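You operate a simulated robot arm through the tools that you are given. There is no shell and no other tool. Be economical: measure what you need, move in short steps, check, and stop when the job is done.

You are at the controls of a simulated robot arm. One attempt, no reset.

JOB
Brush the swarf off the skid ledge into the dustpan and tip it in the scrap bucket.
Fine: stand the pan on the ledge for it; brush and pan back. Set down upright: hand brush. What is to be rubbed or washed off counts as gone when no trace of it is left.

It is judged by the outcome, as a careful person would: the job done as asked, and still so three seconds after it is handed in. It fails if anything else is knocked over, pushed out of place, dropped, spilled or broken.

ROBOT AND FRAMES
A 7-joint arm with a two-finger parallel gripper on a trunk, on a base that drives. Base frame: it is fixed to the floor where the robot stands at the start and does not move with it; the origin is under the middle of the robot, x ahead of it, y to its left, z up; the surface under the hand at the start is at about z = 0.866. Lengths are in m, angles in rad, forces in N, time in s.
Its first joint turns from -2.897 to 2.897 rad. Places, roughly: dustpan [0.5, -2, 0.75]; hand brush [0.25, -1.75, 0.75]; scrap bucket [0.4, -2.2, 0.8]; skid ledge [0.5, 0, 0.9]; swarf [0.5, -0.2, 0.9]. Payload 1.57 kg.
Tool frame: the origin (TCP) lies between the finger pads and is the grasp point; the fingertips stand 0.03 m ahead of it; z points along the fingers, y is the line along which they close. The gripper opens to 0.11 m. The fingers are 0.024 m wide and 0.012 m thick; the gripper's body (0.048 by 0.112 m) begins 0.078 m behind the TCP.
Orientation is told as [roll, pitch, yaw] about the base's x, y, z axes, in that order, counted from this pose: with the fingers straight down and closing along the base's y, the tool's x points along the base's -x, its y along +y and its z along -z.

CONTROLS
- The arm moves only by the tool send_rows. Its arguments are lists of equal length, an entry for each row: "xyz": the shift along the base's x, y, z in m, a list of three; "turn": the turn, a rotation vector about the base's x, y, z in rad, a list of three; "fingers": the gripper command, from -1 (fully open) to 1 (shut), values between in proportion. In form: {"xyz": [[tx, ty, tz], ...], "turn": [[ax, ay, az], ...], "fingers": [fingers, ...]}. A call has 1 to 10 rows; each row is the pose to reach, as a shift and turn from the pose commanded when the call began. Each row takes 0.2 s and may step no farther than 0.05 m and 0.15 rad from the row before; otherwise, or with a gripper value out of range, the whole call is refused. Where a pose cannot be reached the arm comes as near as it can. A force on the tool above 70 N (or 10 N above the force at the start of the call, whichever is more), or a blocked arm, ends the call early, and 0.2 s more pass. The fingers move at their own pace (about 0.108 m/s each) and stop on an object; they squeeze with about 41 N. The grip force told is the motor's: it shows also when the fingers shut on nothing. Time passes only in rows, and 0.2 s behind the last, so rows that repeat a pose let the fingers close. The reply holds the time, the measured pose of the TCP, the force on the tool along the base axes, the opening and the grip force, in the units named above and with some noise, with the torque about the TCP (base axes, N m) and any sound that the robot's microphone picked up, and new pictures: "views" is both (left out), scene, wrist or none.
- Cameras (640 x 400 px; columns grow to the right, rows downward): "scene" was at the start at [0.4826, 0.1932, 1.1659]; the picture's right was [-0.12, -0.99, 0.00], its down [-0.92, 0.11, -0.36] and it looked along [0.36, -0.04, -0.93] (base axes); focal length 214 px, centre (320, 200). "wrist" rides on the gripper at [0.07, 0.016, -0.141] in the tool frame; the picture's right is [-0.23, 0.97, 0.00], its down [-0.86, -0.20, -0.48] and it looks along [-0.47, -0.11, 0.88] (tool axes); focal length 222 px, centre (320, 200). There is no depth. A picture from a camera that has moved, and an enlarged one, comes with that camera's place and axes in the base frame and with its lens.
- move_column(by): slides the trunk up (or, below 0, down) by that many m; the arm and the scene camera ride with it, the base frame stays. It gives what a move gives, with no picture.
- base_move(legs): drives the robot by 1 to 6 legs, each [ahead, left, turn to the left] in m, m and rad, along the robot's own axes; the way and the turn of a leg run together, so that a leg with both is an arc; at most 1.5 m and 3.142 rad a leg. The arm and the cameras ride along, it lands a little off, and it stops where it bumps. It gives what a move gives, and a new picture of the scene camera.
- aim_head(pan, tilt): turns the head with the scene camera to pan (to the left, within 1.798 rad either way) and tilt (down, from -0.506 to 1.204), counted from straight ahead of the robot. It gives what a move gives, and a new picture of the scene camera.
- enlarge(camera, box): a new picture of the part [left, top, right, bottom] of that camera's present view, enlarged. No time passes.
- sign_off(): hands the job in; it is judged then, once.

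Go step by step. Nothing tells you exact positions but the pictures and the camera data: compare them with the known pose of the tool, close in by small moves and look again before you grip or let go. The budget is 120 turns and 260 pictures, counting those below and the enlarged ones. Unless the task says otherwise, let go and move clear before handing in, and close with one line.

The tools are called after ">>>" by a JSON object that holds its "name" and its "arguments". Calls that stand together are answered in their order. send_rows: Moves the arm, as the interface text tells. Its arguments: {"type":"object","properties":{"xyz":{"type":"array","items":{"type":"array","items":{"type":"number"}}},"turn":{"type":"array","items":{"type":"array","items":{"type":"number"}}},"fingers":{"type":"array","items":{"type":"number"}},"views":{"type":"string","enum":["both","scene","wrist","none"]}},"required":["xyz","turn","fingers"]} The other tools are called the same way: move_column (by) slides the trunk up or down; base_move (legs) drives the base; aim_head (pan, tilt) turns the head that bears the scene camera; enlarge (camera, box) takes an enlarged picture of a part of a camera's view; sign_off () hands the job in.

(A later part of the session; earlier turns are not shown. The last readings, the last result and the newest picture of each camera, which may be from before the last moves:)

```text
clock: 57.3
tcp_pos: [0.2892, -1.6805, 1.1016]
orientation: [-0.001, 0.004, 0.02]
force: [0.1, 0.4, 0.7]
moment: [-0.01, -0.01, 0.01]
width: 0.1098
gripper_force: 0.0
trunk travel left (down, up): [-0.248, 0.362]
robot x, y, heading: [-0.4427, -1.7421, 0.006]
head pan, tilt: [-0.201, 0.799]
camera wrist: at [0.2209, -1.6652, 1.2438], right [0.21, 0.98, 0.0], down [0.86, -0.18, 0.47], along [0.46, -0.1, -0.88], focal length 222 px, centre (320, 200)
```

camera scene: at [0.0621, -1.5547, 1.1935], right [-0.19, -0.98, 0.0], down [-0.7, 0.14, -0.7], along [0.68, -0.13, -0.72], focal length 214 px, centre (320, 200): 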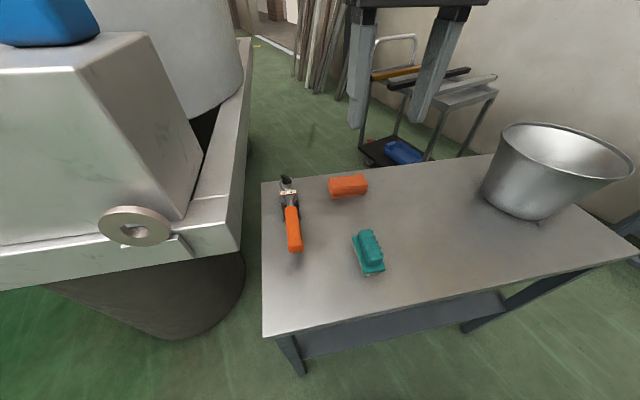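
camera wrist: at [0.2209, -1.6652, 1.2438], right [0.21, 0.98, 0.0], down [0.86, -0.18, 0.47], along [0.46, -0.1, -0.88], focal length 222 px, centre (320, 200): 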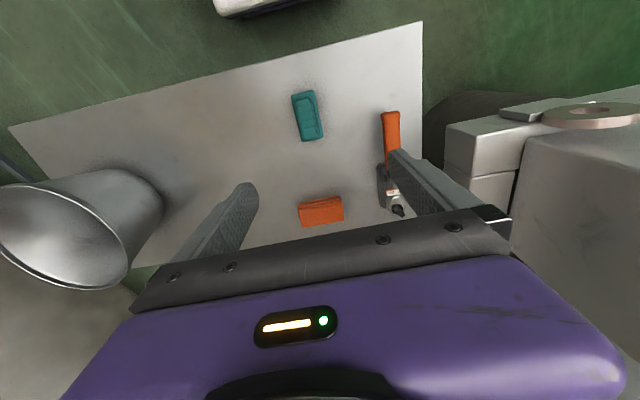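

Brush at about (0.272, −1.70). I descend above it.

>>> {"name": "send_rows", "arguments": {"xyz": [[-0.017, -0.02, -0.03], [-0.017, -0.02, -0.07], [-0.017, -0.02, -0.12], [-0.017, -0.02, -0.17], [-0.017, -0.02, -0.19]], "turn": [[0, 0, 0], [0, 0, 0], [0, 0, 0], [0, 0, 0], [0, 0, 0]], "fingers": [-1, -1, -1, -1, -1]}}

>>> {"name": "enlarge", "arguments": {"camera": "wrist", "box": [230, 40, 430, 190]}}

>>> {"name": "enlarge", "arguments": {"camera": "scene", "box": [310, 180, 450, 290]}}

```text
clock: 58.5
tcp_pos: [0.2732, -1.7002, 0.9118]
orientation: [0.0, 0.006, 0.02]
force: [0.3, 0.2, 0.0]
moment: [0.0, -0.02, 0.0]
width: 0.11
gripper_force: 0.0
trunk travel left (down, up): [-0.248, 0.362]
robot x, y, heading: [-0.444, -1.7407, 0.012]
head pan, tilt: [-0.201, 0.799]
camera scene: at [0.062, -1.5547, 1.1937], right [-0.19, -0.98, 0.0], down [-0.7, 0.14, -0.7], along [0.68, -0.13, -0.72], focal length 214 px, centre (320, 200)
camera wrist: at [0.2043, -1.6862, 1.0534], right [0.21, 0.98, 0.0], down [0.86, -0.18, 0.47], along [0.46, -0.1, -0.88], focal length 222 px, centre (320, 200)
```

scene: 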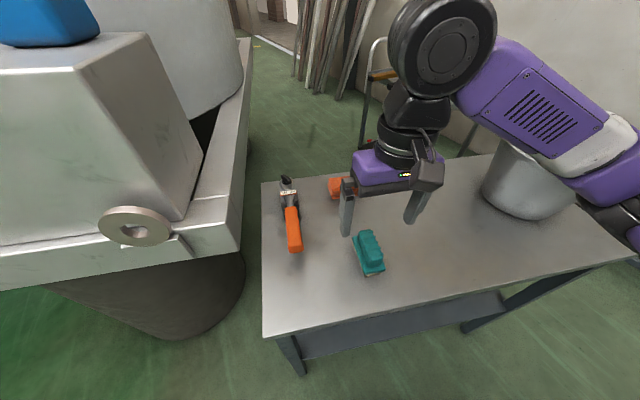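
wrist: 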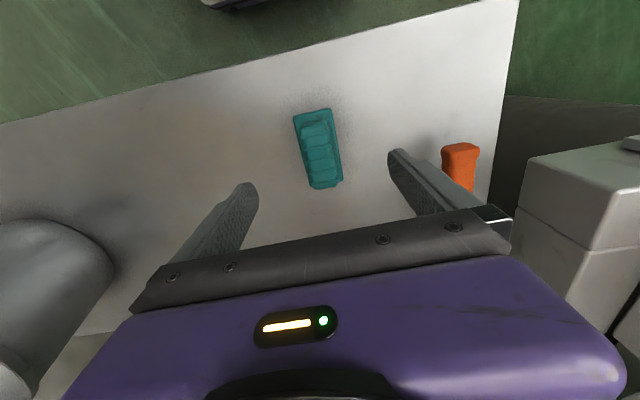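

```text
2.67 times, centred on (330, 115) of wrist
camera zoom: at [0.2043, -1.6862, 1.0534], right [0.21, 0.98, 0.0], down [0.86, -0.18, 0.47], along [0.46, -0.1, -0.88], focal length 592 px, centre (293, 427)
```

zoom: 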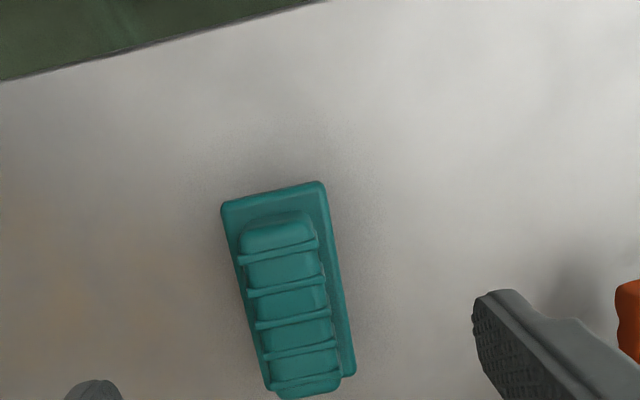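

```text
3.64 times, centred on (380, 235) of scene
camera zoom: at [0.062, -1.5547, 1.1937], right [-0.19, -0.98, 0.0], down [-0.7, 0.14, -0.7], along [0.68, -0.13, -0.72], focal length 780 px, centre (102, 73)
```

zoom: 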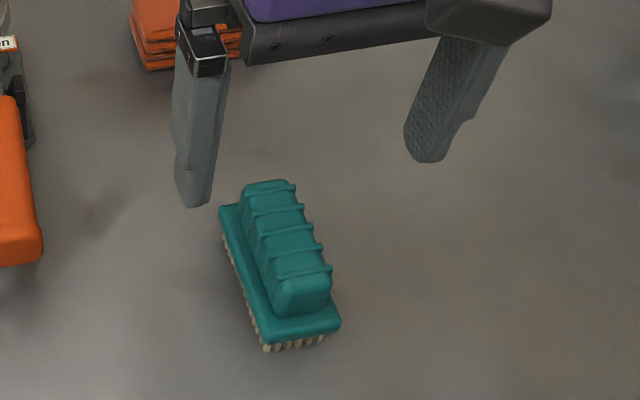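

Brush axis is along x at y≈−1.702; I lower so the fingers straddle its body.

>>> {"name": "send_rows", "arguments": {"xyz": [[0.004, -0.002, -0.04], [0.004, -0.002, -0.08], [0.004, -0.002, -0.106]], "turn": [[0, 0, -0.02], [0, 0, -0.04], [0, 0, -0.04]], "fingers": [-1, -1, -1]}}

>>> {"name": "enlarge", "arguments": {"camera": "scene", "box": [310, 180, 450, 290]}}

```text
clock: 59.3
tcp_pos: [0.2779, -1.7013, 0.8049]
orientation: [0.0, 0.005, -0.021]
force: [0.6, 0.2, 0.0]
moment: [0.0, 0.04, -0.01]
width: 0.1099
gripper_force: 0.0
trunk travel left (down, up): [-0.248, 0.362]
robot x, y, heading: [-0.4388, -1.7448, 0.015]
head pan, tilt: [-0.201, 0.799]
camera scene: at [0.0621, -1.5548, 1.1937], right [-0.19, -0.98, 0.0], down [-0.7, 0.14, -0.7], along [0.68, -0.13, -0.72], focal length 214 px, centre (320, 200)
camera wrist: at [0.2097, -1.6842, 0.9462], right [0.25, 0.97, 0.0], down [0.85, -0.22, 0.47], along [0.46, -0.12, -0.88], focal length 222 px, centre (320, 200)
```

scene: 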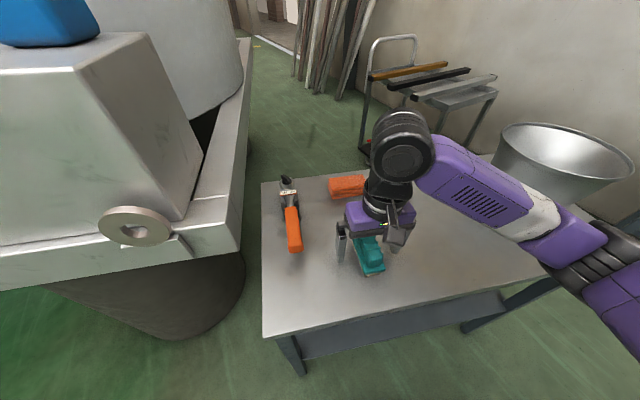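
wrist: 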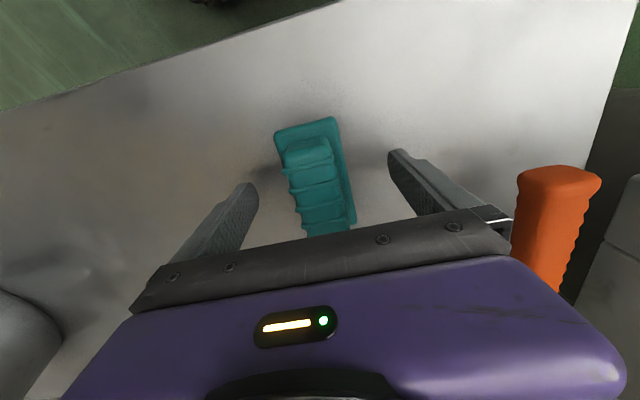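

```text
3.64 times, centred on (380, 235) of scene
camera zoom: at [0.0621, -1.5548, 1.1937], right [-0.19, -0.98, 0.0], down [-0.7, 0.14, -0.7], along [0.68, -0.13, -0.72], focal length 780 px, centre (102, 73)
```

zoom: 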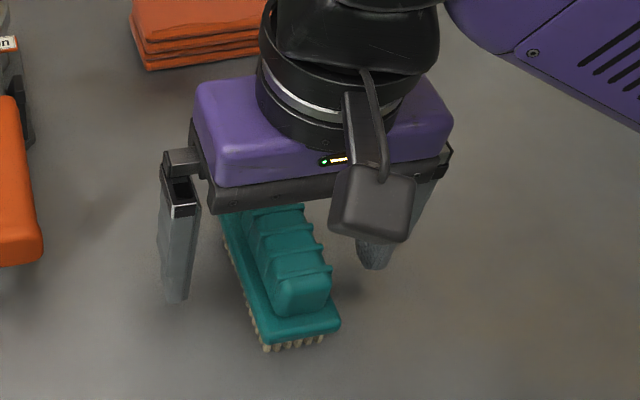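

Aligned. I close on the brush.

>>> {"name": "send_rows", "arguments": {"xyz": [[0, 0, 0], [0, 0, 0], [0, 0, 0], [0, 0, 0], [0, 0, 0]], "turn": [[0, 0, 0], [0, 0, 0], [0, 0, 0], [0, 0, 0], [0, 0, 0]], "fingers": [-0.3, 0.3, 1, 1, 1]}}

>>> {"name": "enlarge", "arguments": {"camera": "scene", "box": [310, 180, 450, 290]}}

```text
clock: 60.5
tcp_pos: [0.2775, -1.7021, 0.8048]
orientation: [0.0, 0.004, -0.02]
force: [-0.1, 0.4, 0.2]
moment: [-0.01, -0.01, 0.01]
width: 0.0452
gripper_force: 41.0
trunk travel left (down, up): [-0.248, 0.362]
robot x, y, heading: [-0.4422, -1.7446, 0.008]
head pan, tilt: [-0.201, 0.799]
camera scene: at [0.0622, -1.5548, 1.1936], right [-0.19, -0.98, 0.0], down [-0.7, 0.14, -0.7], along [0.68, -0.13, -0.72], focal length 214 px, centre (320, 200)
camera wrist: at [0.2098, -1.6841, 0.9463], right [0.25, 0.97, 0.0], down [0.85, -0.22, 0.47], along [0.46, -0.12, -0.88], focal length 222 px, centre (320, 200)
```

scene: 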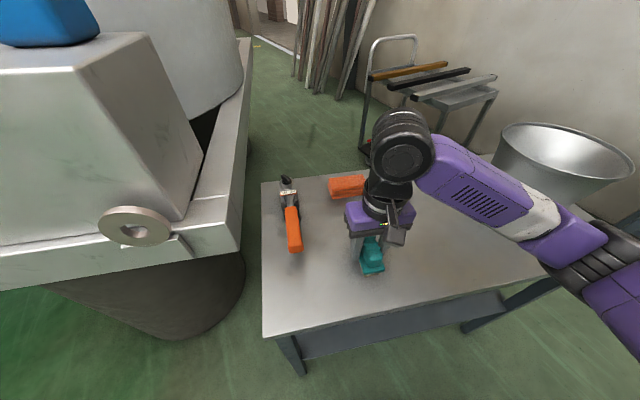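
wrist: 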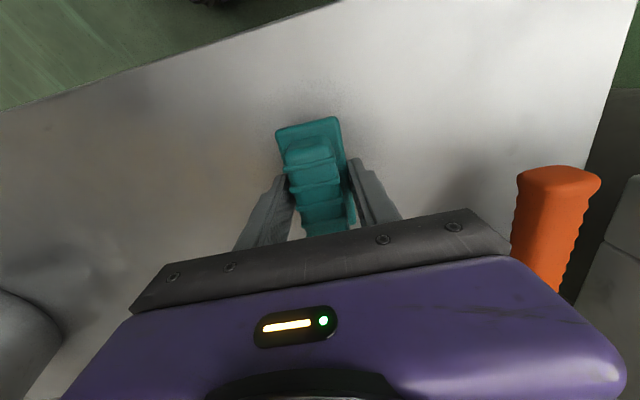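

```text
3.64 times, centred on (380, 235) of scene
camera zoom: at [0.0622, -1.5548, 1.1936], right [-0.19, -0.98, 0.0], down [-0.7, 0.14, -0.7], along [0.68, -0.13, -0.72], focal length 780 px, centre (102, 73)
```

zoom: 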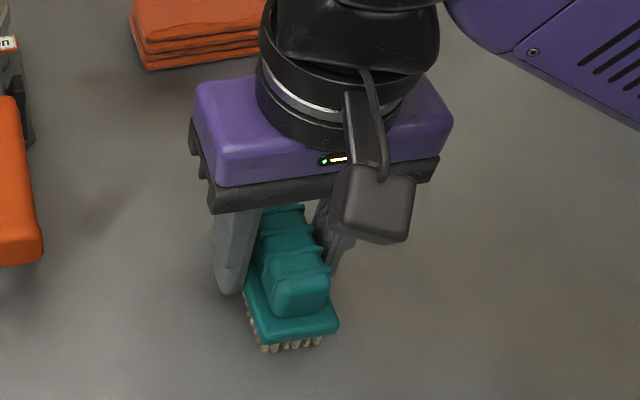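

Held at 0.045 m; home TCP is (0.2775, −1.702, 0.805). I lift and drive back to the ledge.

>>> {"name": "send_rows", "arguments": {"xyz": [[0, 0, 0.03], [0, 0, 0.08], [0, 0, 0.13], [0, 0, 0.18], [0, 0, 0.23], [0, 0, 0.28], [0, 0, 0.3]], "turn": [[0, 0, 0], [0, 0, 0], [0, 0, 0], [0, 0, 0], [0, 0, 0], [0, 0, 0], [0, 0, 0]], "fingers": [1, 1, 1, 1, 1, 1, 1], "views": "none"}}

>>> {"name": "base_move", "arguments": {"legs": [[-0.17, 0, -0.01], [0, 1.0, 0], [0, 0.56, 0], [0.26, 0, 0]]}}

>>> {"name": "aim_head", "arguments": {"pan": -0.2, "tilt": 1.0}}

```text
clock: 62.1
tcp_pos: [0.2774, -1.7027, 1.1059]
orientation: [0.002, 0.007, -0.019]
force: [-0.4, 0.0, -0.5]
moment: [0.01, 0.01, -0.02]
width: 0.045
gripper_force: 41.0
trunk travel left (down, up): [-0.248, 0.362]
robot x, y, heading: [-0.4414, -1.7407, 0.009]
head pan, tilt: [-0.201, 0.799]
```

```text
clock: 72.6
tcp_pos: [0.3402, -0.1121, 1.1052]
orientation: [0.001, 0.006, 0.011]
force: [-0.4, 0.4, -0.9]
moment: [0.03, 0.06, 0.03]
width: 0.0448
gripper_force: 40.8
trunk travel left (down, up): [-0.248, 0.362]
robot x, y, heading: [-0.3797, -0.173, 0.039]
head pan, tilt: [-0.201, 0.799]
camera scene: at [0.1194, 0.0292, 1.1935], right [-0.16, -0.99, 0.0], down [-0.71, 0.12, -0.7], along [0.69, -0.11, -0.72], focal length 214 px, centre (320, 200)
```

scene: 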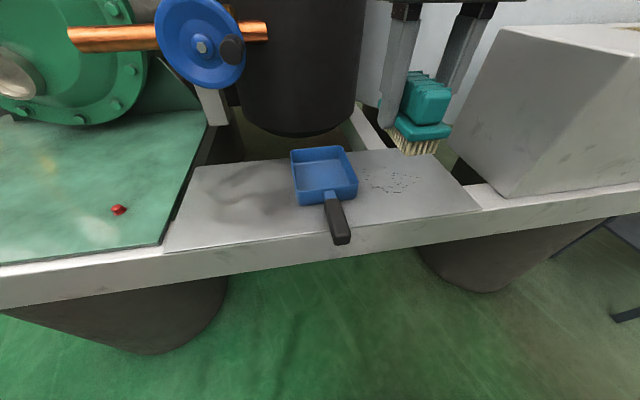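

```text
clock: 73.3
tcp_pos: [0.3394, -0.1119, 1.1062]
orientation: [-0.001, 0.007, 0.012]
force: [1.1, 0.0, -1.8]
moment: [0.0, -0.03, 0.02]
width: 0.0453
gripper_force: 41.1
trunk travel left (down, up): [-0.248, 0.362]
robot x, y, heading: [-0.3839, -0.1708, 0.033]
head pan, tilt: [-0.201, 1.0]
camera scene: at [0.1086, 0.031, 1.1785], right [-0.16, -0.99, 0.0], down [-0.83, 0.14, -0.54], along [0.53, -0.09, -0.84], focal length 214 px, centre (320, 200)
```

scene: 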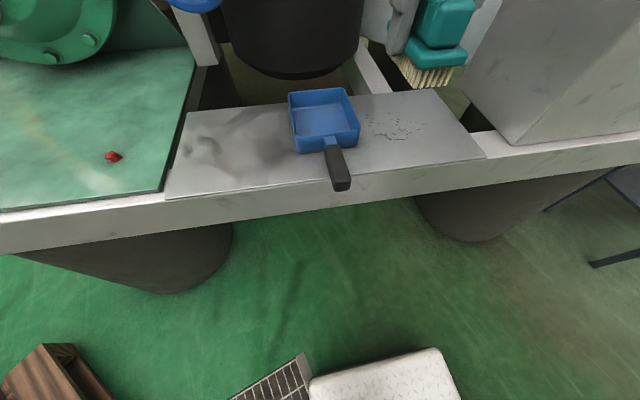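

I enlarge to fix pan wall and swarf positions before brushing.

>>> {"name": "enlarge", "arguments": {"camera": "scene", "box": [270, 70, 500, 210]}}

```text
2.78 times, centred on (385, 140) of scene
camera zoom: at [0.1086, 0.031, 1.1785], right [-0.16, -0.99, 0.0], down [-0.83, 0.14, -0.54], along [0.53, -0.09, -0.84], focal length 597 px, centre (139, 367)
```

zoom: 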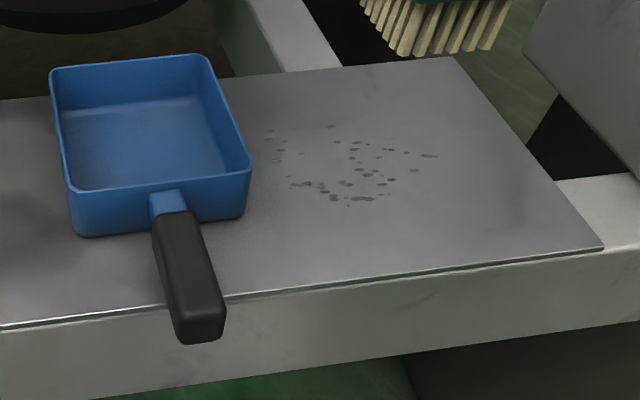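

Swarf spans x 0.425–0.522, y −0.145…−0.27. I bring the brush behind it at y≈−0.30.

>>> {"name": "send_rows", "arguments": {"xyz": [[0.025, -0.037, 0], [0.05, -0.075, 0], [0.075, -0.112, 0], [0.1, -0.15, 0], [0.123, -0.188, 0], [0.123, -0.188, -0.045], [0.123, -0.188, -0.09], [0.123, -0.188, -0.135], [0.123, -0.188, -0.178]], "turn": [[0, 0, 0], [0, 0, 0], [0, 0, 0], [0, 0, 0], [0, 0, 0], [0, 0, 0], [0, 0, 0], [0, 0, 0], [0, 0, 0]], "fingers": [1, 1, 1, 1, 1, 1, 1, 1, 1]}}

>>> {"name": "enlarge", "arguments": {"camera": "scene", "box": [270, 70, 500, 210]}}

```text
clock: 75.3
tcp_pos: [0.4635, -0.299, 0.9274]
orientation: [-0.001, 0.005, 0.012]
force: [-0.4, -0.3, -0.3]
moment: [-0.02, 0.01, 0.02]
width: 0.0454
gripper_force: 41.0
trunk travel left (down, up): [-0.248, 0.362]
robot x, y, heading: [-0.3794, -0.1705, 0.039]
head pan, tilt: [-0.201, 1.0]
camera scene: at [0.1083, 0.031, 1.1786], right [-0.16, -0.99, 0.0], down [-0.83, 0.14, -0.54], along [0.53, -0.09, -0.84], focal length 214 px, centre (320, 200)
camera wrist: at [0.3937, -0.283, 1.069], right [0.22, 0.98, 0.0], down [0.86, -0.19, 0.47], along [0.46, -0.1, -0.88], focal length 222 px, centre (320, 200)
```

scene: 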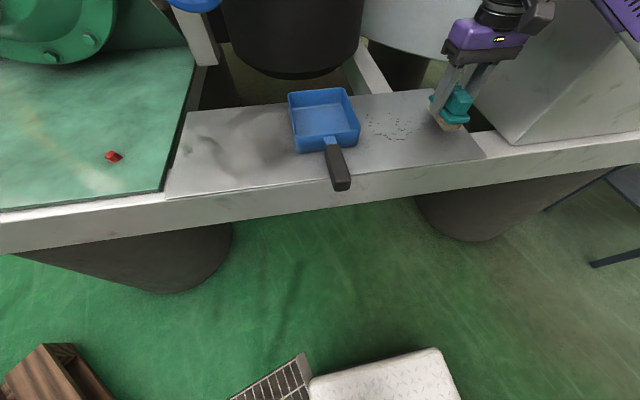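
wrist: 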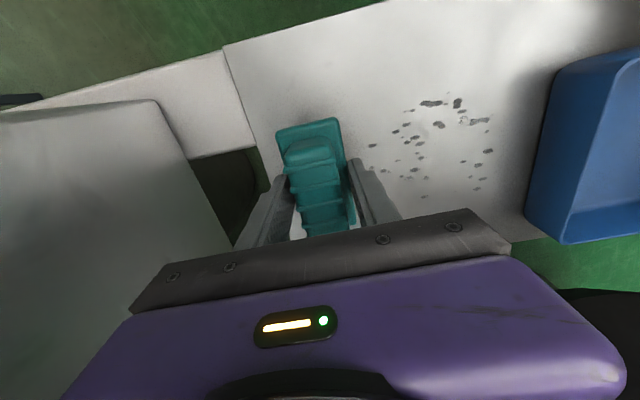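

```text
2.78 times, centred on (385, 140) of scene
camera zoom: at [0.1083, 0.031, 1.1786], right [-0.16, -0.99, 0.0], down [-0.83, 0.14, -0.54], along [0.53, -0.09, -0.84], focal length 597 px, centre (139, 367)
```

zoom: 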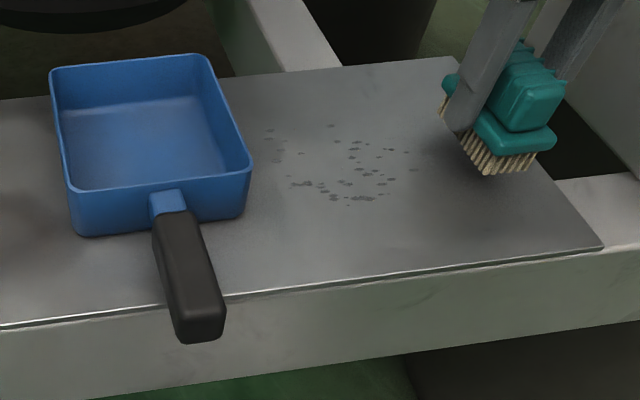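

Brush is just behind the swarf. I lower to contact and make the first slow stroke toward the pan.

>>> {"name": "send_rows", "arguments": {"xyz": [[0, 0, -0.012], [0, 0, -0.018], [0, 0.02, -0.018], [0, 0.04, -0.018], [0, 0.06, -0.018], [0, 0.08, -0.018], [0, 0.1, -0.018], [0, 0.12, -0.018], [0, 0.14, -0.018], [0, 0.14, -0.018]], "turn": [[0, 0, 0], [0, 0, 0], [0, 0, 0], [0, 0, 0], [0, 0, 0], [0, 0, 0], [0, 0, 0], [0, 0, 0], [0, 0, 0], [0, 0, 0]], "fingers": [1, 1, 1, 1, 1, 1, 1, 1, 1, 1]}}

>>> {"name": "enlarge", "arguments": {"camera": "scene", "box": [270, 70, 500, 210]}}

```text
clock: 77.5
tcp_pos: [0.4639, -0.1601, 0.9125]
orientation: [0.0, 0.004, 0.011]
force: [-0.6, -3.9, 13.2]
moment: [-0.14, -0.14, 0.01]
width: 0.0449
gripper_force: 40.9
trunk travel left (down, up): [-0.248, 0.362]
robot x, y, heading: [-0.3802, -0.1741, 0.036]
head pan, tilt: [-0.201, 1.0]
camera scene: at [0.1082, 0.0309, 1.1786], right [-0.16, -0.99, 0.0], down [-0.83, 0.14, -0.54], along [0.53, -0.09, -0.84], focal length 214 px, centre (320, 200)
camera wrist: at [0.3949, -0.1437, 1.0523], right [0.22, 0.98, 0.0], down [0.86, -0.19, 0.47], along [0.46, -0.1, -0.88], focal length 222 px, centre (320, 200)
```

scene: 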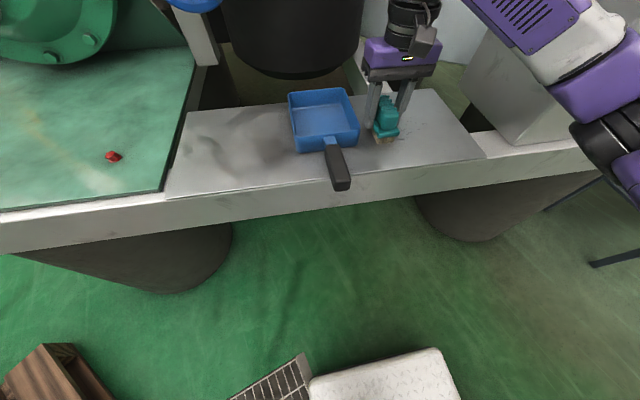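
wrist: 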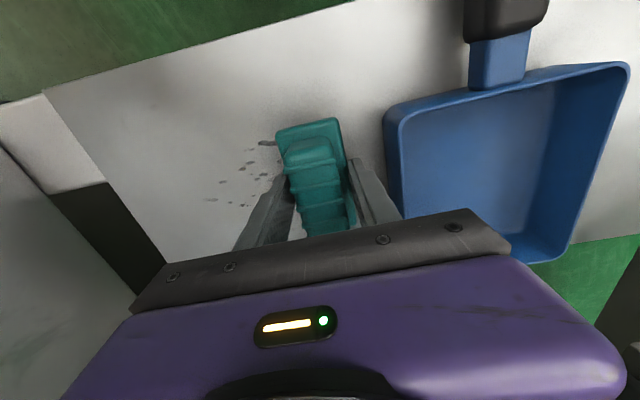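

```text
2.78 times, centred on (385, 140) of scene
camera zoom: at [0.1082, 0.0309, 1.1786], right [-0.16, -0.99, 0.0], down [-0.83, 0.14, -0.54], along [0.53, -0.09, -0.84], focal length 597 px, centre (139, 367)
```

zoom: 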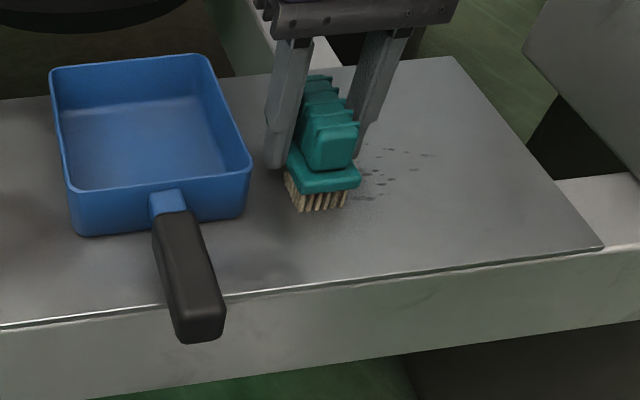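

I lift and look at what the stroke did.

>>> {"name": "send_rows", "arguments": {"xyz": [[0, 0, 0.04], [0, -0.04, 0.05], [0, -0.08, 0.05], [0, -0.12, 0.05], [0, -0.14, 0.04]], "turn": [[0, 0, 0], [0, 0, 0], [0, 0, 0], [0, 0, 0], [0, 0, 0]], "fingers": [1, 1, 1, 1, 1], "views": "wrist"}}

>>> {"name": "enlarge", "arguments": {"camera": "wrist", "box": [340, 70, 640, 240]}}

>>> {"name": "enlarge", "arguments": {"camera": "scene", "box": [270, 70, 500, 210]}}

```text
clock: 78.7
tcp_pos: [0.4652, -0.3001, 0.9509]
orientation: [-0.001, 0.005, 0.014]
force: [-0.7, 0.4, -1.5]
moment: [0.03, -0.01, 0.02]
width: 0.0451
gripper_force: 41.0
trunk travel left (down, up): [-0.248, 0.362]
robot x, y, heading: [-0.3812, -0.1734, 0.038]
head pan, tilt: [-0.201, 1.0]
camera wrist: at [0.3953, -0.2837, 1.0918], right [0.21, 0.98, 0.0], down [0.86, -0.19, 0.47], along [0.46, -0.1, -0.88], focal length 222 px, centre (320, 200)
```

wrist: 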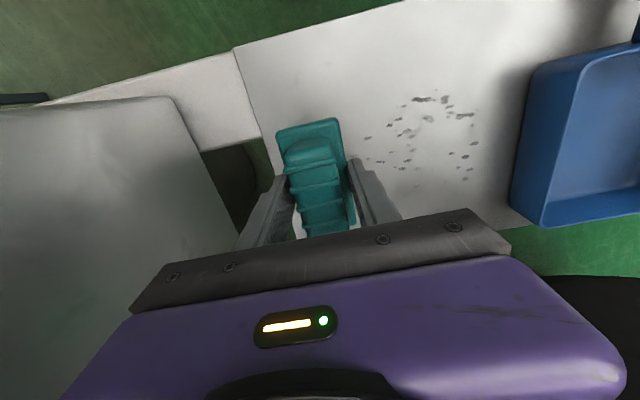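

```text
2.13 times, centred on (490, 155) of wrist
camera zoom: at [0.3953, -0.2837, 1.0918], right [0.21, 0.98, 0.0], down [0.86, -0.19, 0.47], along [0.46, -0.1, -0.88], focal length 474 px, centre (-43, 296)
```

zoom: 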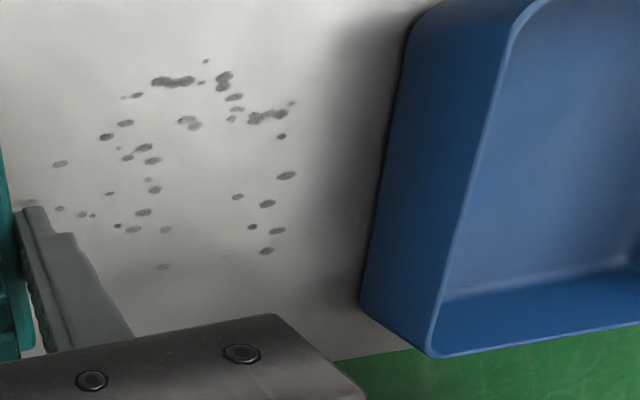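

```text
2.78 times, centred on (385, 140) of scene
camera zoom: at [0.1085, 0.0313, 1.1784], right [-0.16, -0.99, 0.0], down [-0.83, 0.14, -0.54], along [0.53, -0.09, -0.84], focal length 597 px, centre (139, 367)
```

zoom: 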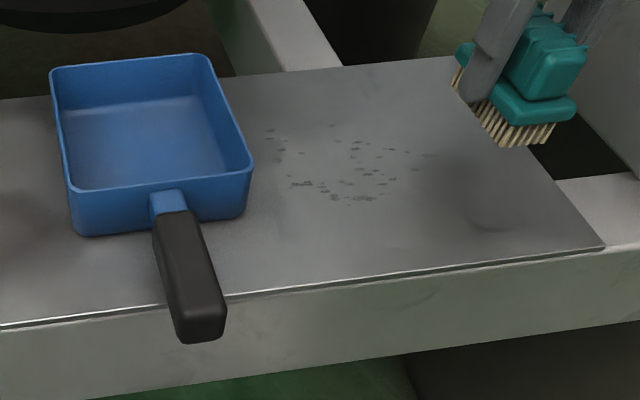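

The marks fade with strokes rather than slide, so several firmer strokes toward the pan are needed. I make two more.

>>> {"name": "send_rows", "arguments": {"xyz": [[0.012, 0, -0.03], [0.012, 0, -0.044], [0.012, 0.047, -0.044], [0.012, 0.094, -0.044], [0.012, 0.14, -0.044], [0.012, 0.1, -0.02], [0.012, 0.053, -0.02], [0.012, 0.01, -0.04], [0.012, 0.055, -0.044], [0.012, 0.1, -0.044]], "turn": [[0, 0, 0], [0, 0, 0], [0, 0, 0], [0, 0, 0], [0, 0, 0], [0, 0, 0], [0, 0, 0], [0, 0, 0], [0, 0, 0], [0, 0, 0]], "fingers": [1, 1, 1, 1, 1, 1, 1, 1, 1, 1], "views": "none"}}

>>> {"name": "send_rows", "arguments": {"xyz": [[0, 0.04, 0], [0, 0.0, 0.024], [0, -0.047, 0.024], [0, -0.09, 0.004], [0, -0.045, 0], [0, 0, 0], [0, 0.04, 0], [0, 0, 0.024], [0, -0.047, 0.03], [0, -0.09, 0.03]], "turn": [[0, 0, 0], [0, 0, 0], [0, 0, 0], [0, 0, 0], [0, 0, 0], [0, 0, 0], [0, 0, 0], [0, 0, 0], [0, 0, 0], [0, 0, 0]], "fingers": [1, 1, 1, 1, 1, 1, 1, 1, 1, 1], "views": "wrist"}}

>>> {"name": "enlarge", "arguments": {"camera": "wrist", "box": [340, 70, 640, 240]}}

```text
clock: 80.9
tcp_pos: [0.4745, -0.1992, 0.9082]
orientation: [0.002, 0.005, 0.011]
force: [1.5, -2.0, 10.5]
moment: [0.0, -0.42, 0.02]
width: 0.0452
gripper_force: 40.8
trunk travel left (down, up): [-0.248, 0.362]
robot x, y, heading: [-0.3813, -0.1745, 0.043]
head pan, tilt: [-0.201, 1.0]
```

```text
clock: 83.1
tcp_pos: [0.4725, -0.287, 0.9375]
orientation: [0.002, 0.006, 0.013]
force: [-0.1, 0.3, -0.4]
moment: [-0.03, 0.03, -0.02]
width: 0.0452
gripper_force: 41.4
trunk travel left (down, up): [-0.248, 0.362]
robot x, y, heading: [-0.379, -0.173, 0.041]
head pan, tilt: [-0.201, 1.0]
camera wrist: at [0.4031, -0.2727, 1.079], right [0.21, 0.98, 0.0], down [0.86, -0.19, 0.47], along [0.46, -0.1, -0.88], focal length 222 px, centre (320, 200)
```

wrist: 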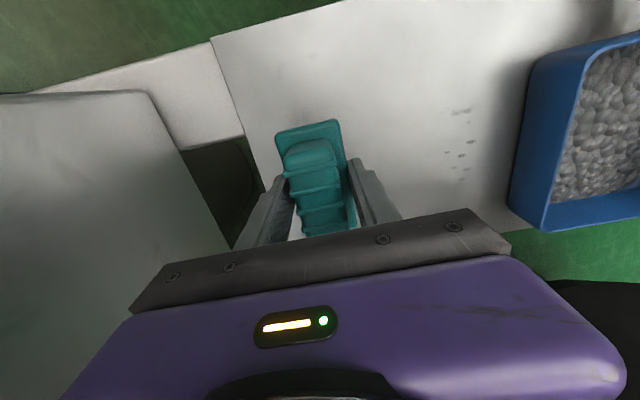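

```text
2.13 times, centred on (490, 155) of wrist
camera zoom: at [0.4031, -0.2727, 1.079], right [0.21, 0.98, 0.0], down [0.86, -0.19, 0.47], along [0.46, -0.1, -0.88], focal length 474 px, centre (-43, 296)
```

zoom: 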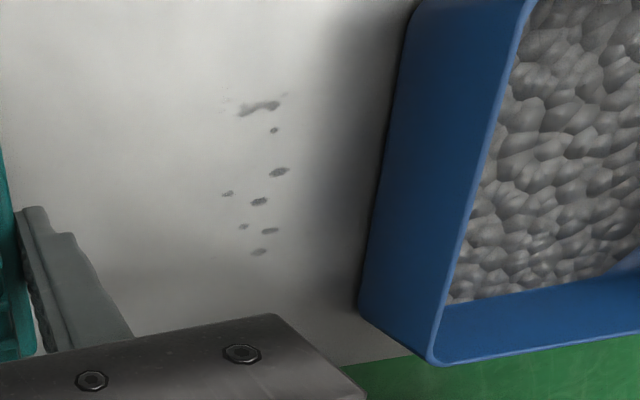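

The pan is filling. Only a few chips remain beside it (y≈−0.15, x 0.45–0.525); slower short strokes there.

>>> {"name": "send_rows", "arguments": {"xyz": [[0.01, 0.04, 0], [0.01, 0.08, 0], [0.01, 0.08, -0.03], [0.01, 0.1, -0.031], [0.01, 0.12, -0.031], [0.01, 0.136, -0.031], [0.01, 0.11, -0.02], [0.01, 0.08, -0.03], [0.01, 0.11, -0.031], [0.01, 0.136, -0.031]], "turn": [[0, 0, 0], [0, 0, 0], [0, 0, 0], [0, 0, 0], [0, 0, 0], [0, 0, 0], [0, 0, 0], [0, 0, 0], [0, 0, 0], [0, 0, 0]], "fingers": [1, 1, 1, 1, 1, 1, 1, 1, 1, 1], "views": "none"}}

>>> {"name": "send_rows", "arguments": {"xyz": [[0, -0.026, 0.012], [0, -0.05, 0.002], [0, -0.025, 0], [0, 0, 0], [0, -0.026, 0.012], [0, -0.05, 0.0], [0, -0.025, 0], [0, 0, 0], [0, -0.04, 0.025], [0, -0.085, 0.03]], "turn": [[0, 0, 0], [0, 0, 0], [0, 0, 0], [0, 0, 0], [0, 0, 0], [0, 0, 0], [0, 0, 0], [0, 0, 0], [0, 0, 0], [0, 0, 0]], "fingers": [1, 1, 1, 1, 1, 1, 1, 1, 1, 1], "views": "both"}}

>>> {"name": "enlarge", "arguments": {"camera": "wrist", "box": [340, 70, 640, 240]}}

>>> {"name": "enlarge", "arguments": {"camera": "scene", "box": [270, 70, 500, 210]}}

```text
clock: 85.3
tcp_pos: [0.4856, -0.1529, 0.9088]
orientation: [-0.001, 0.005, 0.013]
force: [0.2, -5.4, 20.9]
moment: [-0.16, 0.12, 0.23]
width: 0.0448
gripper_force: 41.1
trunk travel left (down, up): [-0.248, 0.362]
robot x, y, heading: [-0.3765, -0.1725, 0.036]
head pan, tilt: [-0.201, 1.0]
```

```text
clock: 87.5
tcp_pos: [0.4827, -0.2401, 0.9354]
orientation: [-0.001, 0.007, 0.016]
force: [0.5, 0.0, -2.0]
moment: [-0.06, 0.0, 0.02]
width: 0.0452
gripper_force: 41.1
trunk travel left (down, up): [-0.248, 0.362]
robot x, y, heading: [-0.3802, -0.1749, 0.036]
head pan, tilt: [-0.201, 1.0]
camera scene: at [0.1085, 0.0319, 1.1782], right [-0.16, -0.99, 0.0], down [-0.83, 0.14, -0.54], along [0.53, -0.09, -0.84], focal length 214 px, centre (320, 200)
camera wrist: at [0.4139, -0.2239, 1.0763], right [0.21, 0.98, 0.0], down [0.86, -0.19, 0.47], along [0.46, -0.1, -0.88], focal length 222 px, centre (320, 200)
```

scene: 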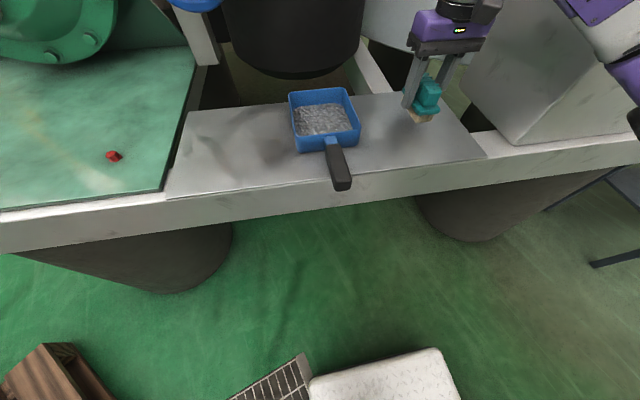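
wrist: 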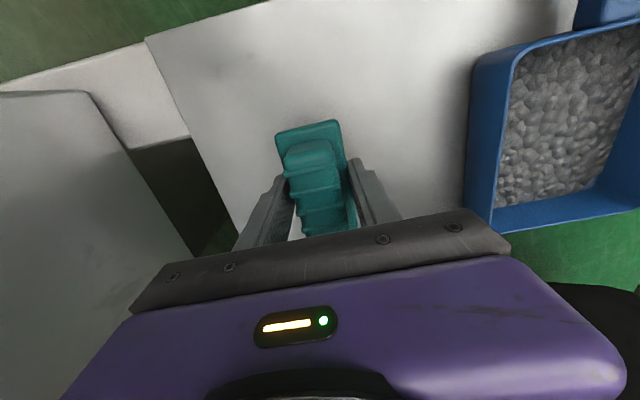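

```text
2.13 times, centred on (490, 155) of wrist
camera zoom: at [0.4139, -0.2239, 1.0763], right [0.21, 0.98, 0.0], down [0.86, -0.19, 0.47], along [0.46, -0.1, -0.88], focal length 474 px, centre (-43, 296)
```

zoom: 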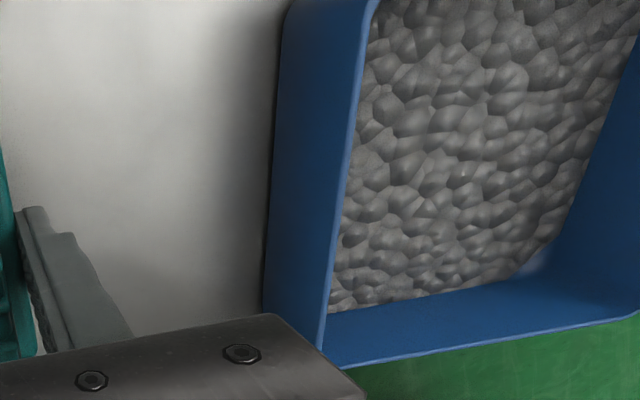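

```text
2.78 times, centred on (385, 140) of scene
camera zoom: at [0.1085, 0.0319, 1.1782], right [-0.16, -0.99, 0.0], down [-0.83, 0.14, -0.54], along [0.53, -0.09, -0.84], focal length 597 px, centre (139, 367)
```

zoom: 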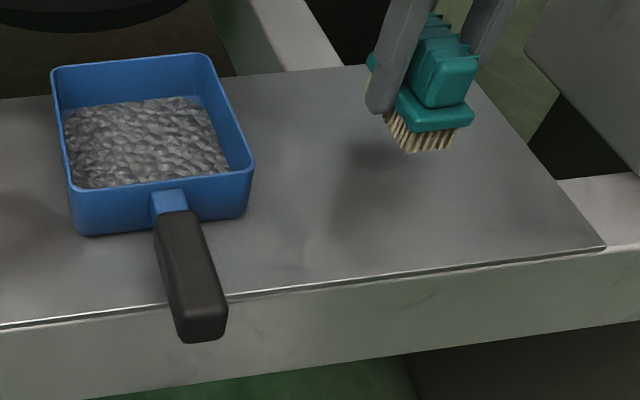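

The ledge looks clean. I lift away and check the whole area unobstructed.

>>> {"name": "send_rows", "arguments": {"xyz": [[0, 0, 0.045], [0, 0, 0.09], [0, 0, 0.135], [0, 0, 0.17], [-0.045, 0, 0.17], [-0.09, 0, 0.17], [-0.125, 0.03, 0.17]], "turn": [[0, 0, 0], [0, 0, 0], [0, 0, 0], [0, 0, 0], [0, 0, 0], [0, 0, 0], [0, 0, 0]], "fingers": [1, 1, 1, 1, 1, 1, 1], "views": "wrist"}}

>>> {"name": "enlarge", "arguments": {"camera": "scene", "box": [330, 80, 490, 180]}}

```text
clock: 89.1
tcp_pos: [0.3589, -0.2091, 1.1043]
orientation: [0.0, 0.006, 0.012]
force: [0.0, -0.6, -1.2]
moment: [0.01, 0.01, 0.04]
width: 0.0451
gripper_force: 40.9
trunk travel left (down, up): [-0.248, 0.362]
robot x, y, heading: [-0.3824, -0.174, 0.042]
head pan, tilt: [-0.201, 1.0]
camera wrist: at [0.2898, -0.1931, 1.2461], right [0.22, 0.98, 0.0], down [0.86, -0.19, 0.47], along [0.46, -0.1, -0.88], focal length 222 px, centre (320, 200)
```

wrist: 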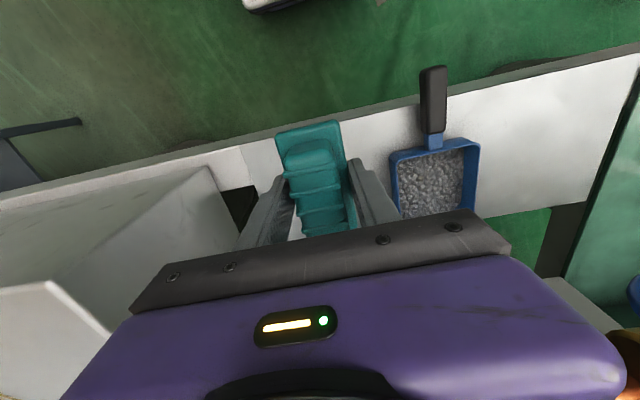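

```text
4.00 times, centred on (410, 130) of scene
camera zoom: at [0.1087, 0.0307, 1.1784], right [-0.16, -0.99, 0.0], down [-0.83, 0.14, -0.54], along [0.53, -0.09, -0.84], focal length 858 px, centre (-40, 480)
```

zoom: 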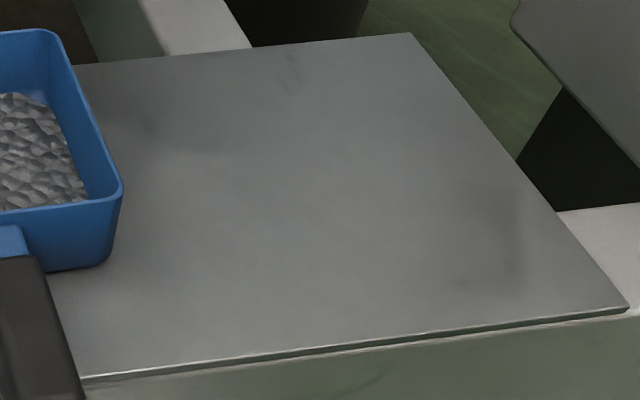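

The ledge is clean and the swarf is in the pan. I take the brush back to the table.

>>> {"name": "base_move", "arguments": {"legs": [[-0.24, 0, -0.035], [0, -1.0, 0], [0, -0.49, 0], [0.16, 0, 0]]}}

>>> {"name": "aim_head", "arguments": {"pan": -0.2, "tilt": 0.8}}

```text
clock: 99.2
tcp_pos: [0.2424, -1.7433, 1.105]
orientation: [0.0, 0.007, -0.048]
force: [0.4, -1.0, -0.9]
moment: [0.04, -0.04, -0.01]
width: 0.0449
gripper_force: 40.7
trunk travel left (down, up): [-0.248, 0.362]
robot x, y, heading: [-0.4907, -1.6617, -0.022]
head pan, tilt: [-0.201, 1.0]
camera scene: at [0.0075, -1.4897, 1.1784], right [-0.22, -0.97, 0.0], down [-0.82, 0.19, -0.54], along [0.53, -0.12, -0.84], focal length 214 px, centre (320, 200)
```

scene: 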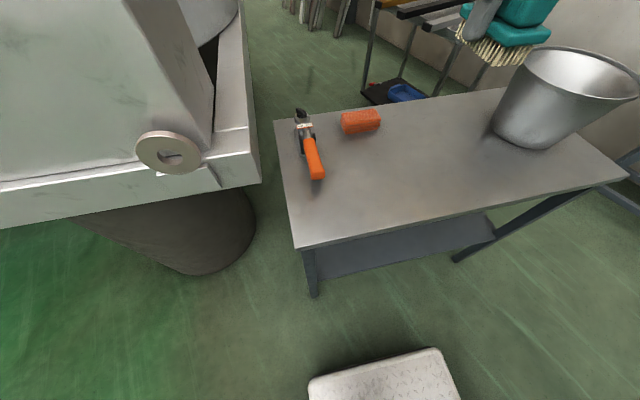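

```text
clock: 99.9
tcp_pos: [0.2432, -1.7438, 1.1051]
orientation: [-0.001, 0.005, -0.049]
force: [0.0, 0.5, -0.4]
moment: [-0.02, 0.03, -0.03]
width: 0.0452
gripper_force: 41.0
trunk travel left (down, up): [-0.248, 0.362]
robot x, y, heading: [-0.4899, -1.6637, -0.026]
head pan, tilt: [-0.201, 0.799]
camera scene: at [0.0181, -1.4921, 1.1935], right [-0.22, -0.97, 0.0], down [-0.7, 0.16, -0.7], along [0.68, -0.15, -0.72], focal length 214 px, centre (320, 200)
```

scene: 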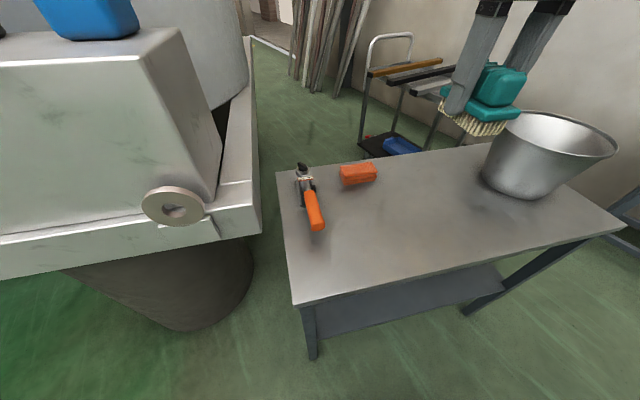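

I move to the brush's home pose and lower to just above the table.

>>> {"name": "send_rows", "arguments": {"xyz": [[0.02, 0.022, 0], [0.034, 0.042, -0.02], [0.034, 0.042, -0.065], [0.034, 0.042, -0.11], [0.034, 0.042, -0.155], [0.034, 0.042, -0.2], [0.034, 0.042, -0.245], [0.034, 0.042, -0.28], [0.034, 0.042, -0.292], [0.034, 0.042, -0.297]], "turn": [[0, 0, 0.015], [0, 0, 0.029], [0, 0, 0.029], [0, 0, 0.029], [0, 0, 0.029], [0, 0, 0.029], [0, 0, 0.029], [0, 0, 0.029], [0, 0, 0.029], [0, 0, 0.029]], "fingers": [1, 1, 1, 1, 1, 1, 1, 1, 1, 1], "views": "scene"}}

>>> {"name": "enlarge", "arguments": {"camera": "scene", "box": [320, 150, 480, 270]}}

```text
clock: 102.1
tcp_pos: [0.2755, -1.7022, 0.8072]
orientation: [0.0, 0.005, -0.019]
force: [0.3, 0.3, -0.3]
moment: [0.01, 0.0, -0.02]
width: 0.0454
gripper_force: 41.4
trunk travel left (down, up): [-0.248, 0.362]
robot x, y, heading: [-0.4907, -1.6618, -0.024]
head pan, tilt: [-0.201, 0.799]
camera scene: at [0.0181, -1.4921, 1.1936], right [-0.22, -0.97, 0.0], down [-0.7, 0.16, -0.7], along [0.68, -0.15, -0.72], focal length 214 px, centre (320, 200)
```

scene: 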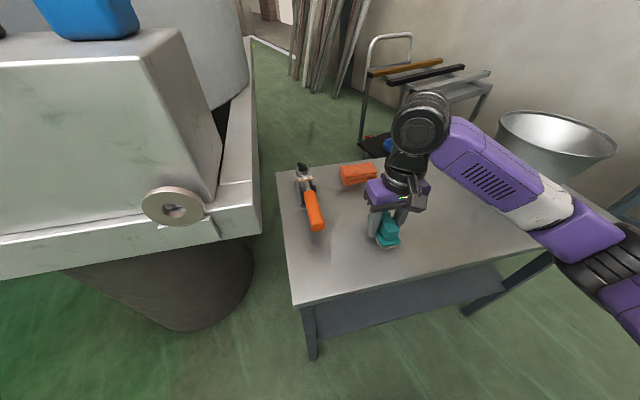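

```text
3.33 times, centred on (400, 210) of scene
camera zoom: at [0.0181, -1.4921, 1.1936], right [-0.22, -0.97, 0.0], down [-0.7, 0.16, -0.7], along [0.68, -0.15, -0.72], focal length 715 px, centre (53, 167)
```

zoom: 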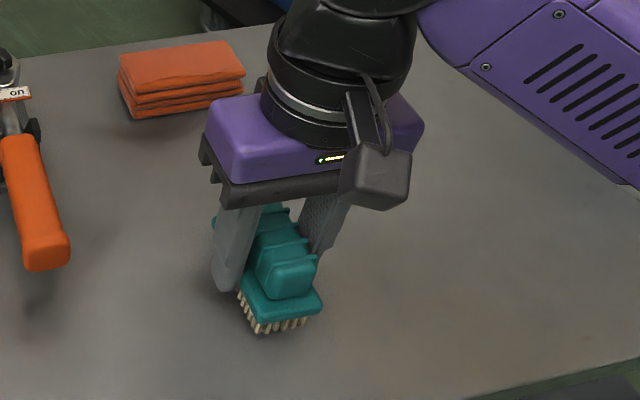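

I lower the last millimetres to contact.

>>> {"name": "send_rows", "arguments": {"xyz": [[0.001, 0, -0.002], [0.001, 0, -0.004], [0.001, 0, -0.004]], "turn": [[0, 0, 0], [0, 0, 0], [0, 0, 0]], "fingers": [1, 1, 1], "views": "none"}}

```text
clock: 102.9
tcp_pos: [0.2791, -1.7022, 0.8045]
orientation: [0.001, 0.006, -0.021]
force: [0.7, 0.4, -1.6]
moment: [0.0, 0.03, 0.01]
width: 0.045
gripper_force: 40.9
trunk travel left (down, up): [-0.248, 0.362]
robot x, y, heading: [-0.4902, -1.6653, -0.022]
head pan, tilt: [-0.201, 0.799]
```

>>> {"name": "send_rows", "arguments": {"xyz": [[0, 0, -0.002], [0, 0, -0.004], [0, 0, -0.004]], "turn": [[0, 0, 0], [0, 0, 0], [0, 0, 0]], "fingers": [1, 1, 1], "views": "none"}}

```text
clock: 103.7
tcp_pos: [0.2784, -1.7026, 0.802]
orientation: [0.001, 0.003, -0.021]
force: [-0.9, -0.8, 17.6]
moment: [-0.04, 0.42, 0.0]
width: 0.045
gripper_force: 41.5
trunk travel left (down, up): [-0.248, 0.362]
robot x, y, heading: [-0.4946, -1.6635, -0.024]
head pan, tilt: [-0.201, 0.799]
```

Contact is felt (18 N). I ease up 2 mm, open and rise.

>>> {"name": "send_rows", "arguments": {"xyz": [[0, 0, 0.002], [0, 0, 0.002], [0, 0, 0.002], [0, 0, 0.002], [0, 0, 0.04], [0, 0, 0.085], [0, 0, 0.13], [0, 0, 0.18], [0, 0, 0.23], [0, 0, 0.28]], "turn": [[0, 0, 0], [0, 0, 0], [0, 0, 0], [0, 0, 0], [0, 0, 0], [0, 0, 0], [0, 0, 0], [0, 0, 0], [0, 0, 0], [0, 0, 0]], "fingers": [0.5, -0.3, -1, -1, -1, -1, -1, -1, -1, -1]}}

>>> {"name": "enlarge", "arguments": {"camera": "scene", "box": [320, 150, 480, 270]}}

```text
clock: 105.9
tcp_pos: [0.2769, -1.7014, 1.0796]
orientation: [0.003, 0.006, -0.022]
force: [0.2, -0.5, -0.1]
moment: [0.02, 0.04, 0.0]
width: 0.11
gripper_force: 0.1
trunk travel left (down, up): [-0.248, 0.362]
robot x, y, heading: [-0.4938, -1.6649, -0.022]
head pan, tilt: [-0.201, 0.799]
camera scene: at [0.0184, -1.4922, 1.1933], right [-0.22, -0.97, 0.0], down [-0.7, 0.16, -0.7], along [0.68, -0.15, -0.72], focal length 214 px, centre (320, 200)
camera wrist: at [0.2096, -1.6842, 1.2207], right [0.25, 0.97, 0.0], down [0.85, -0.22, 0.47], along [0.46, -0.12, -0.88], focal length 222 px, centre (320, 200)
```

scene: 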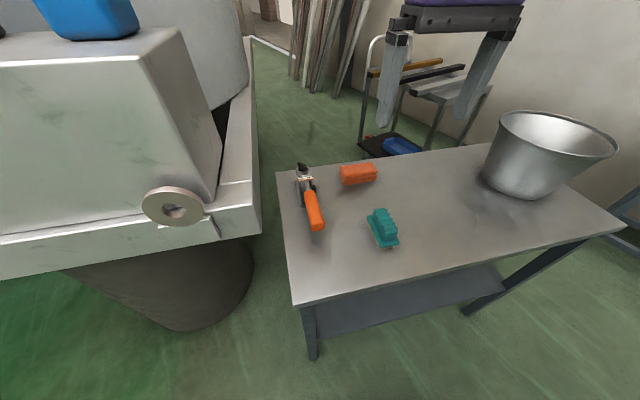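
wrist: 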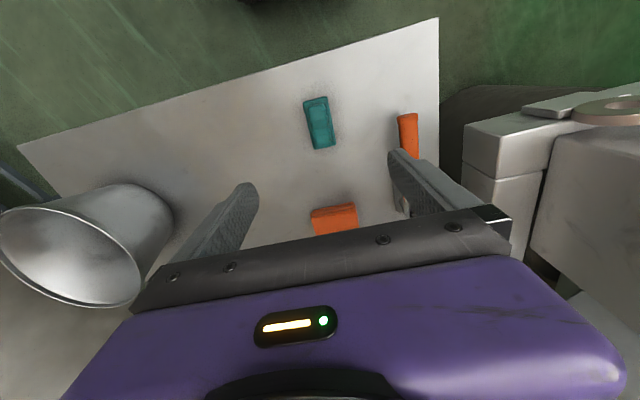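

```text
3.33 times, centred on (400, 210) of scene
camera zoom: at [0.0184, -1.4922, 1.1933], right [-0.22, -0.97, 0.0], down [-0.7, 0.16, -0.7], along [0.68, -0.15, -0.72], focal length 715 px, centre (53, 167)
```

zoom: 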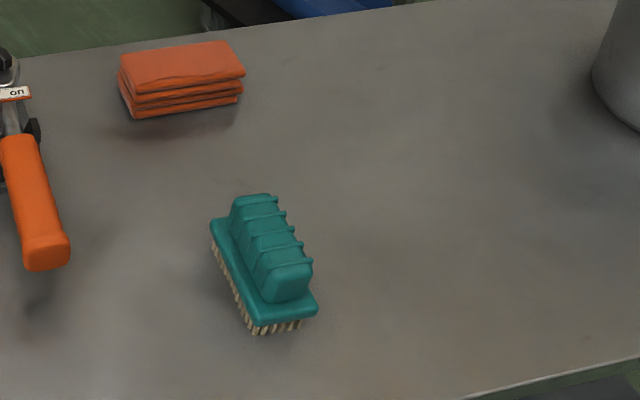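

The brush is back upright in place. I drive to fetch the filled pan.

>>> {"name": "base_move", "arguments": {"legs": [[-0.13, 0, 0.02], [0, 1.0, 0], [0, 0.58, 0], [0.22, 0, 0]]}}

>>> {"name": "aim_head", "arguments": {"pan": -0.2, "tilt": 1.0}}

>>> {"name": "send_rows", "arguments": {"xyz": [[0, 0, 0]], "turn": [[0, 0, 0]], "fingers": [-0.3], "views": "wrist"}}

```text
clock: 116.0
tcp_pos: [0.377, -0.1243, 1.0793]
orientation: [-0.001, 0.005, 0.004]
force: [0.0, -0.3, 0.5]
moment: [-0.01, -0.01, -0.03]
width: 0.1098
gripper_force: 0.1
trunk travel left (down, up): [-0.248, 0.362]
robot x, y, heading: [-0.3909, -0.1014, 0.0]
head pan, tilt: [-0.201, 0.799]
camera scene: at [0.1122, 0.0799, 1.1936], right [-0.2, -0.98, 0.0], down [-0.7, 0.14, -0.7], along [0.68, -0.14, -0.72], focal length 214 px, centre (320, 200)
```

scene: 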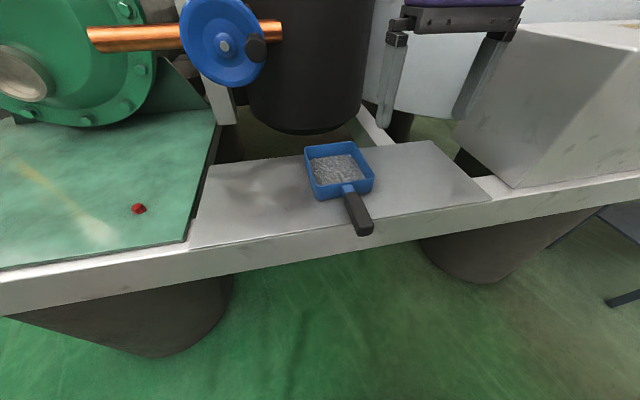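

```text
clock: 116.8
tcp_pos: [0.3771, -0.1236, 1.0785]
orientation: [-0.001, 0.005, 0.004]
force: [-0.3, -0.2, -0.5]
moment: [-0.02, -0.02, 0.01]
width: 0.11
gripper_force: 0.1
trunk travel left (down, up): [-0.248, 0.362]
robot x, y, heading: [-0.3938, -0.1083, 0.003]
head pan, tilt: [-0.201, 1.0]
camera scene: at [0.1014, 0.082, 1.1785], right [-0.2, -0.98, 0.0], down [-0.82, 0.17, -0.54], along [0.53, -0.11, -0.84], focal length 214 px, centre (320, 200)
```

scene: 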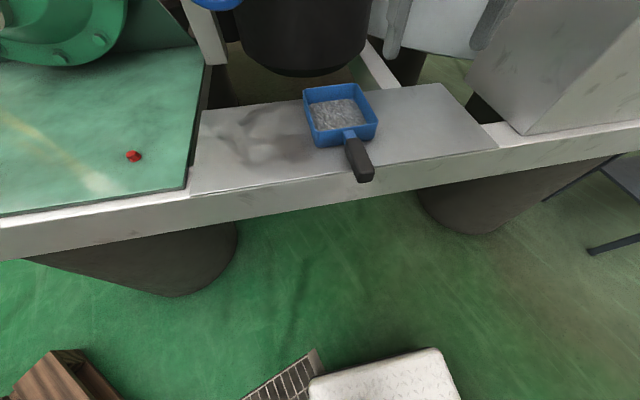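

```text
clock: 117.2
tcp_pos: [0.3769, -0.1236, 1.0792]
orientation: [0.0, 0.005, 0.005]
force: [-0.1, 0.2, -0.1]
moment: [-0.03, 0.02, -0.06]
width: 0.0715
gripper_force: 0.0
trunk travel left (down, up): [-0.248, 0.362]
robot x, y, heading: [-0.3934, -0.1061, -0.003]
head pan, tilt: [-0.201, 1.0]
camera wrist: at [0.308, -0.1074, 1.2205], right [0.22, 0.97, 0.0], down [0.86, -0.2, 0.47], along [0.46, -0.11, -0.88], focal length 222 px, centre (320, 200)
```

wrist: 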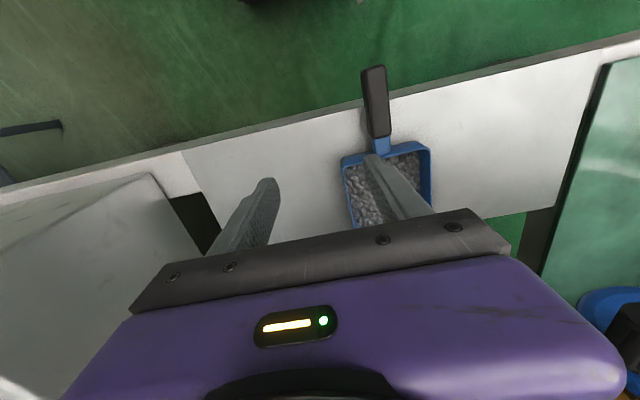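

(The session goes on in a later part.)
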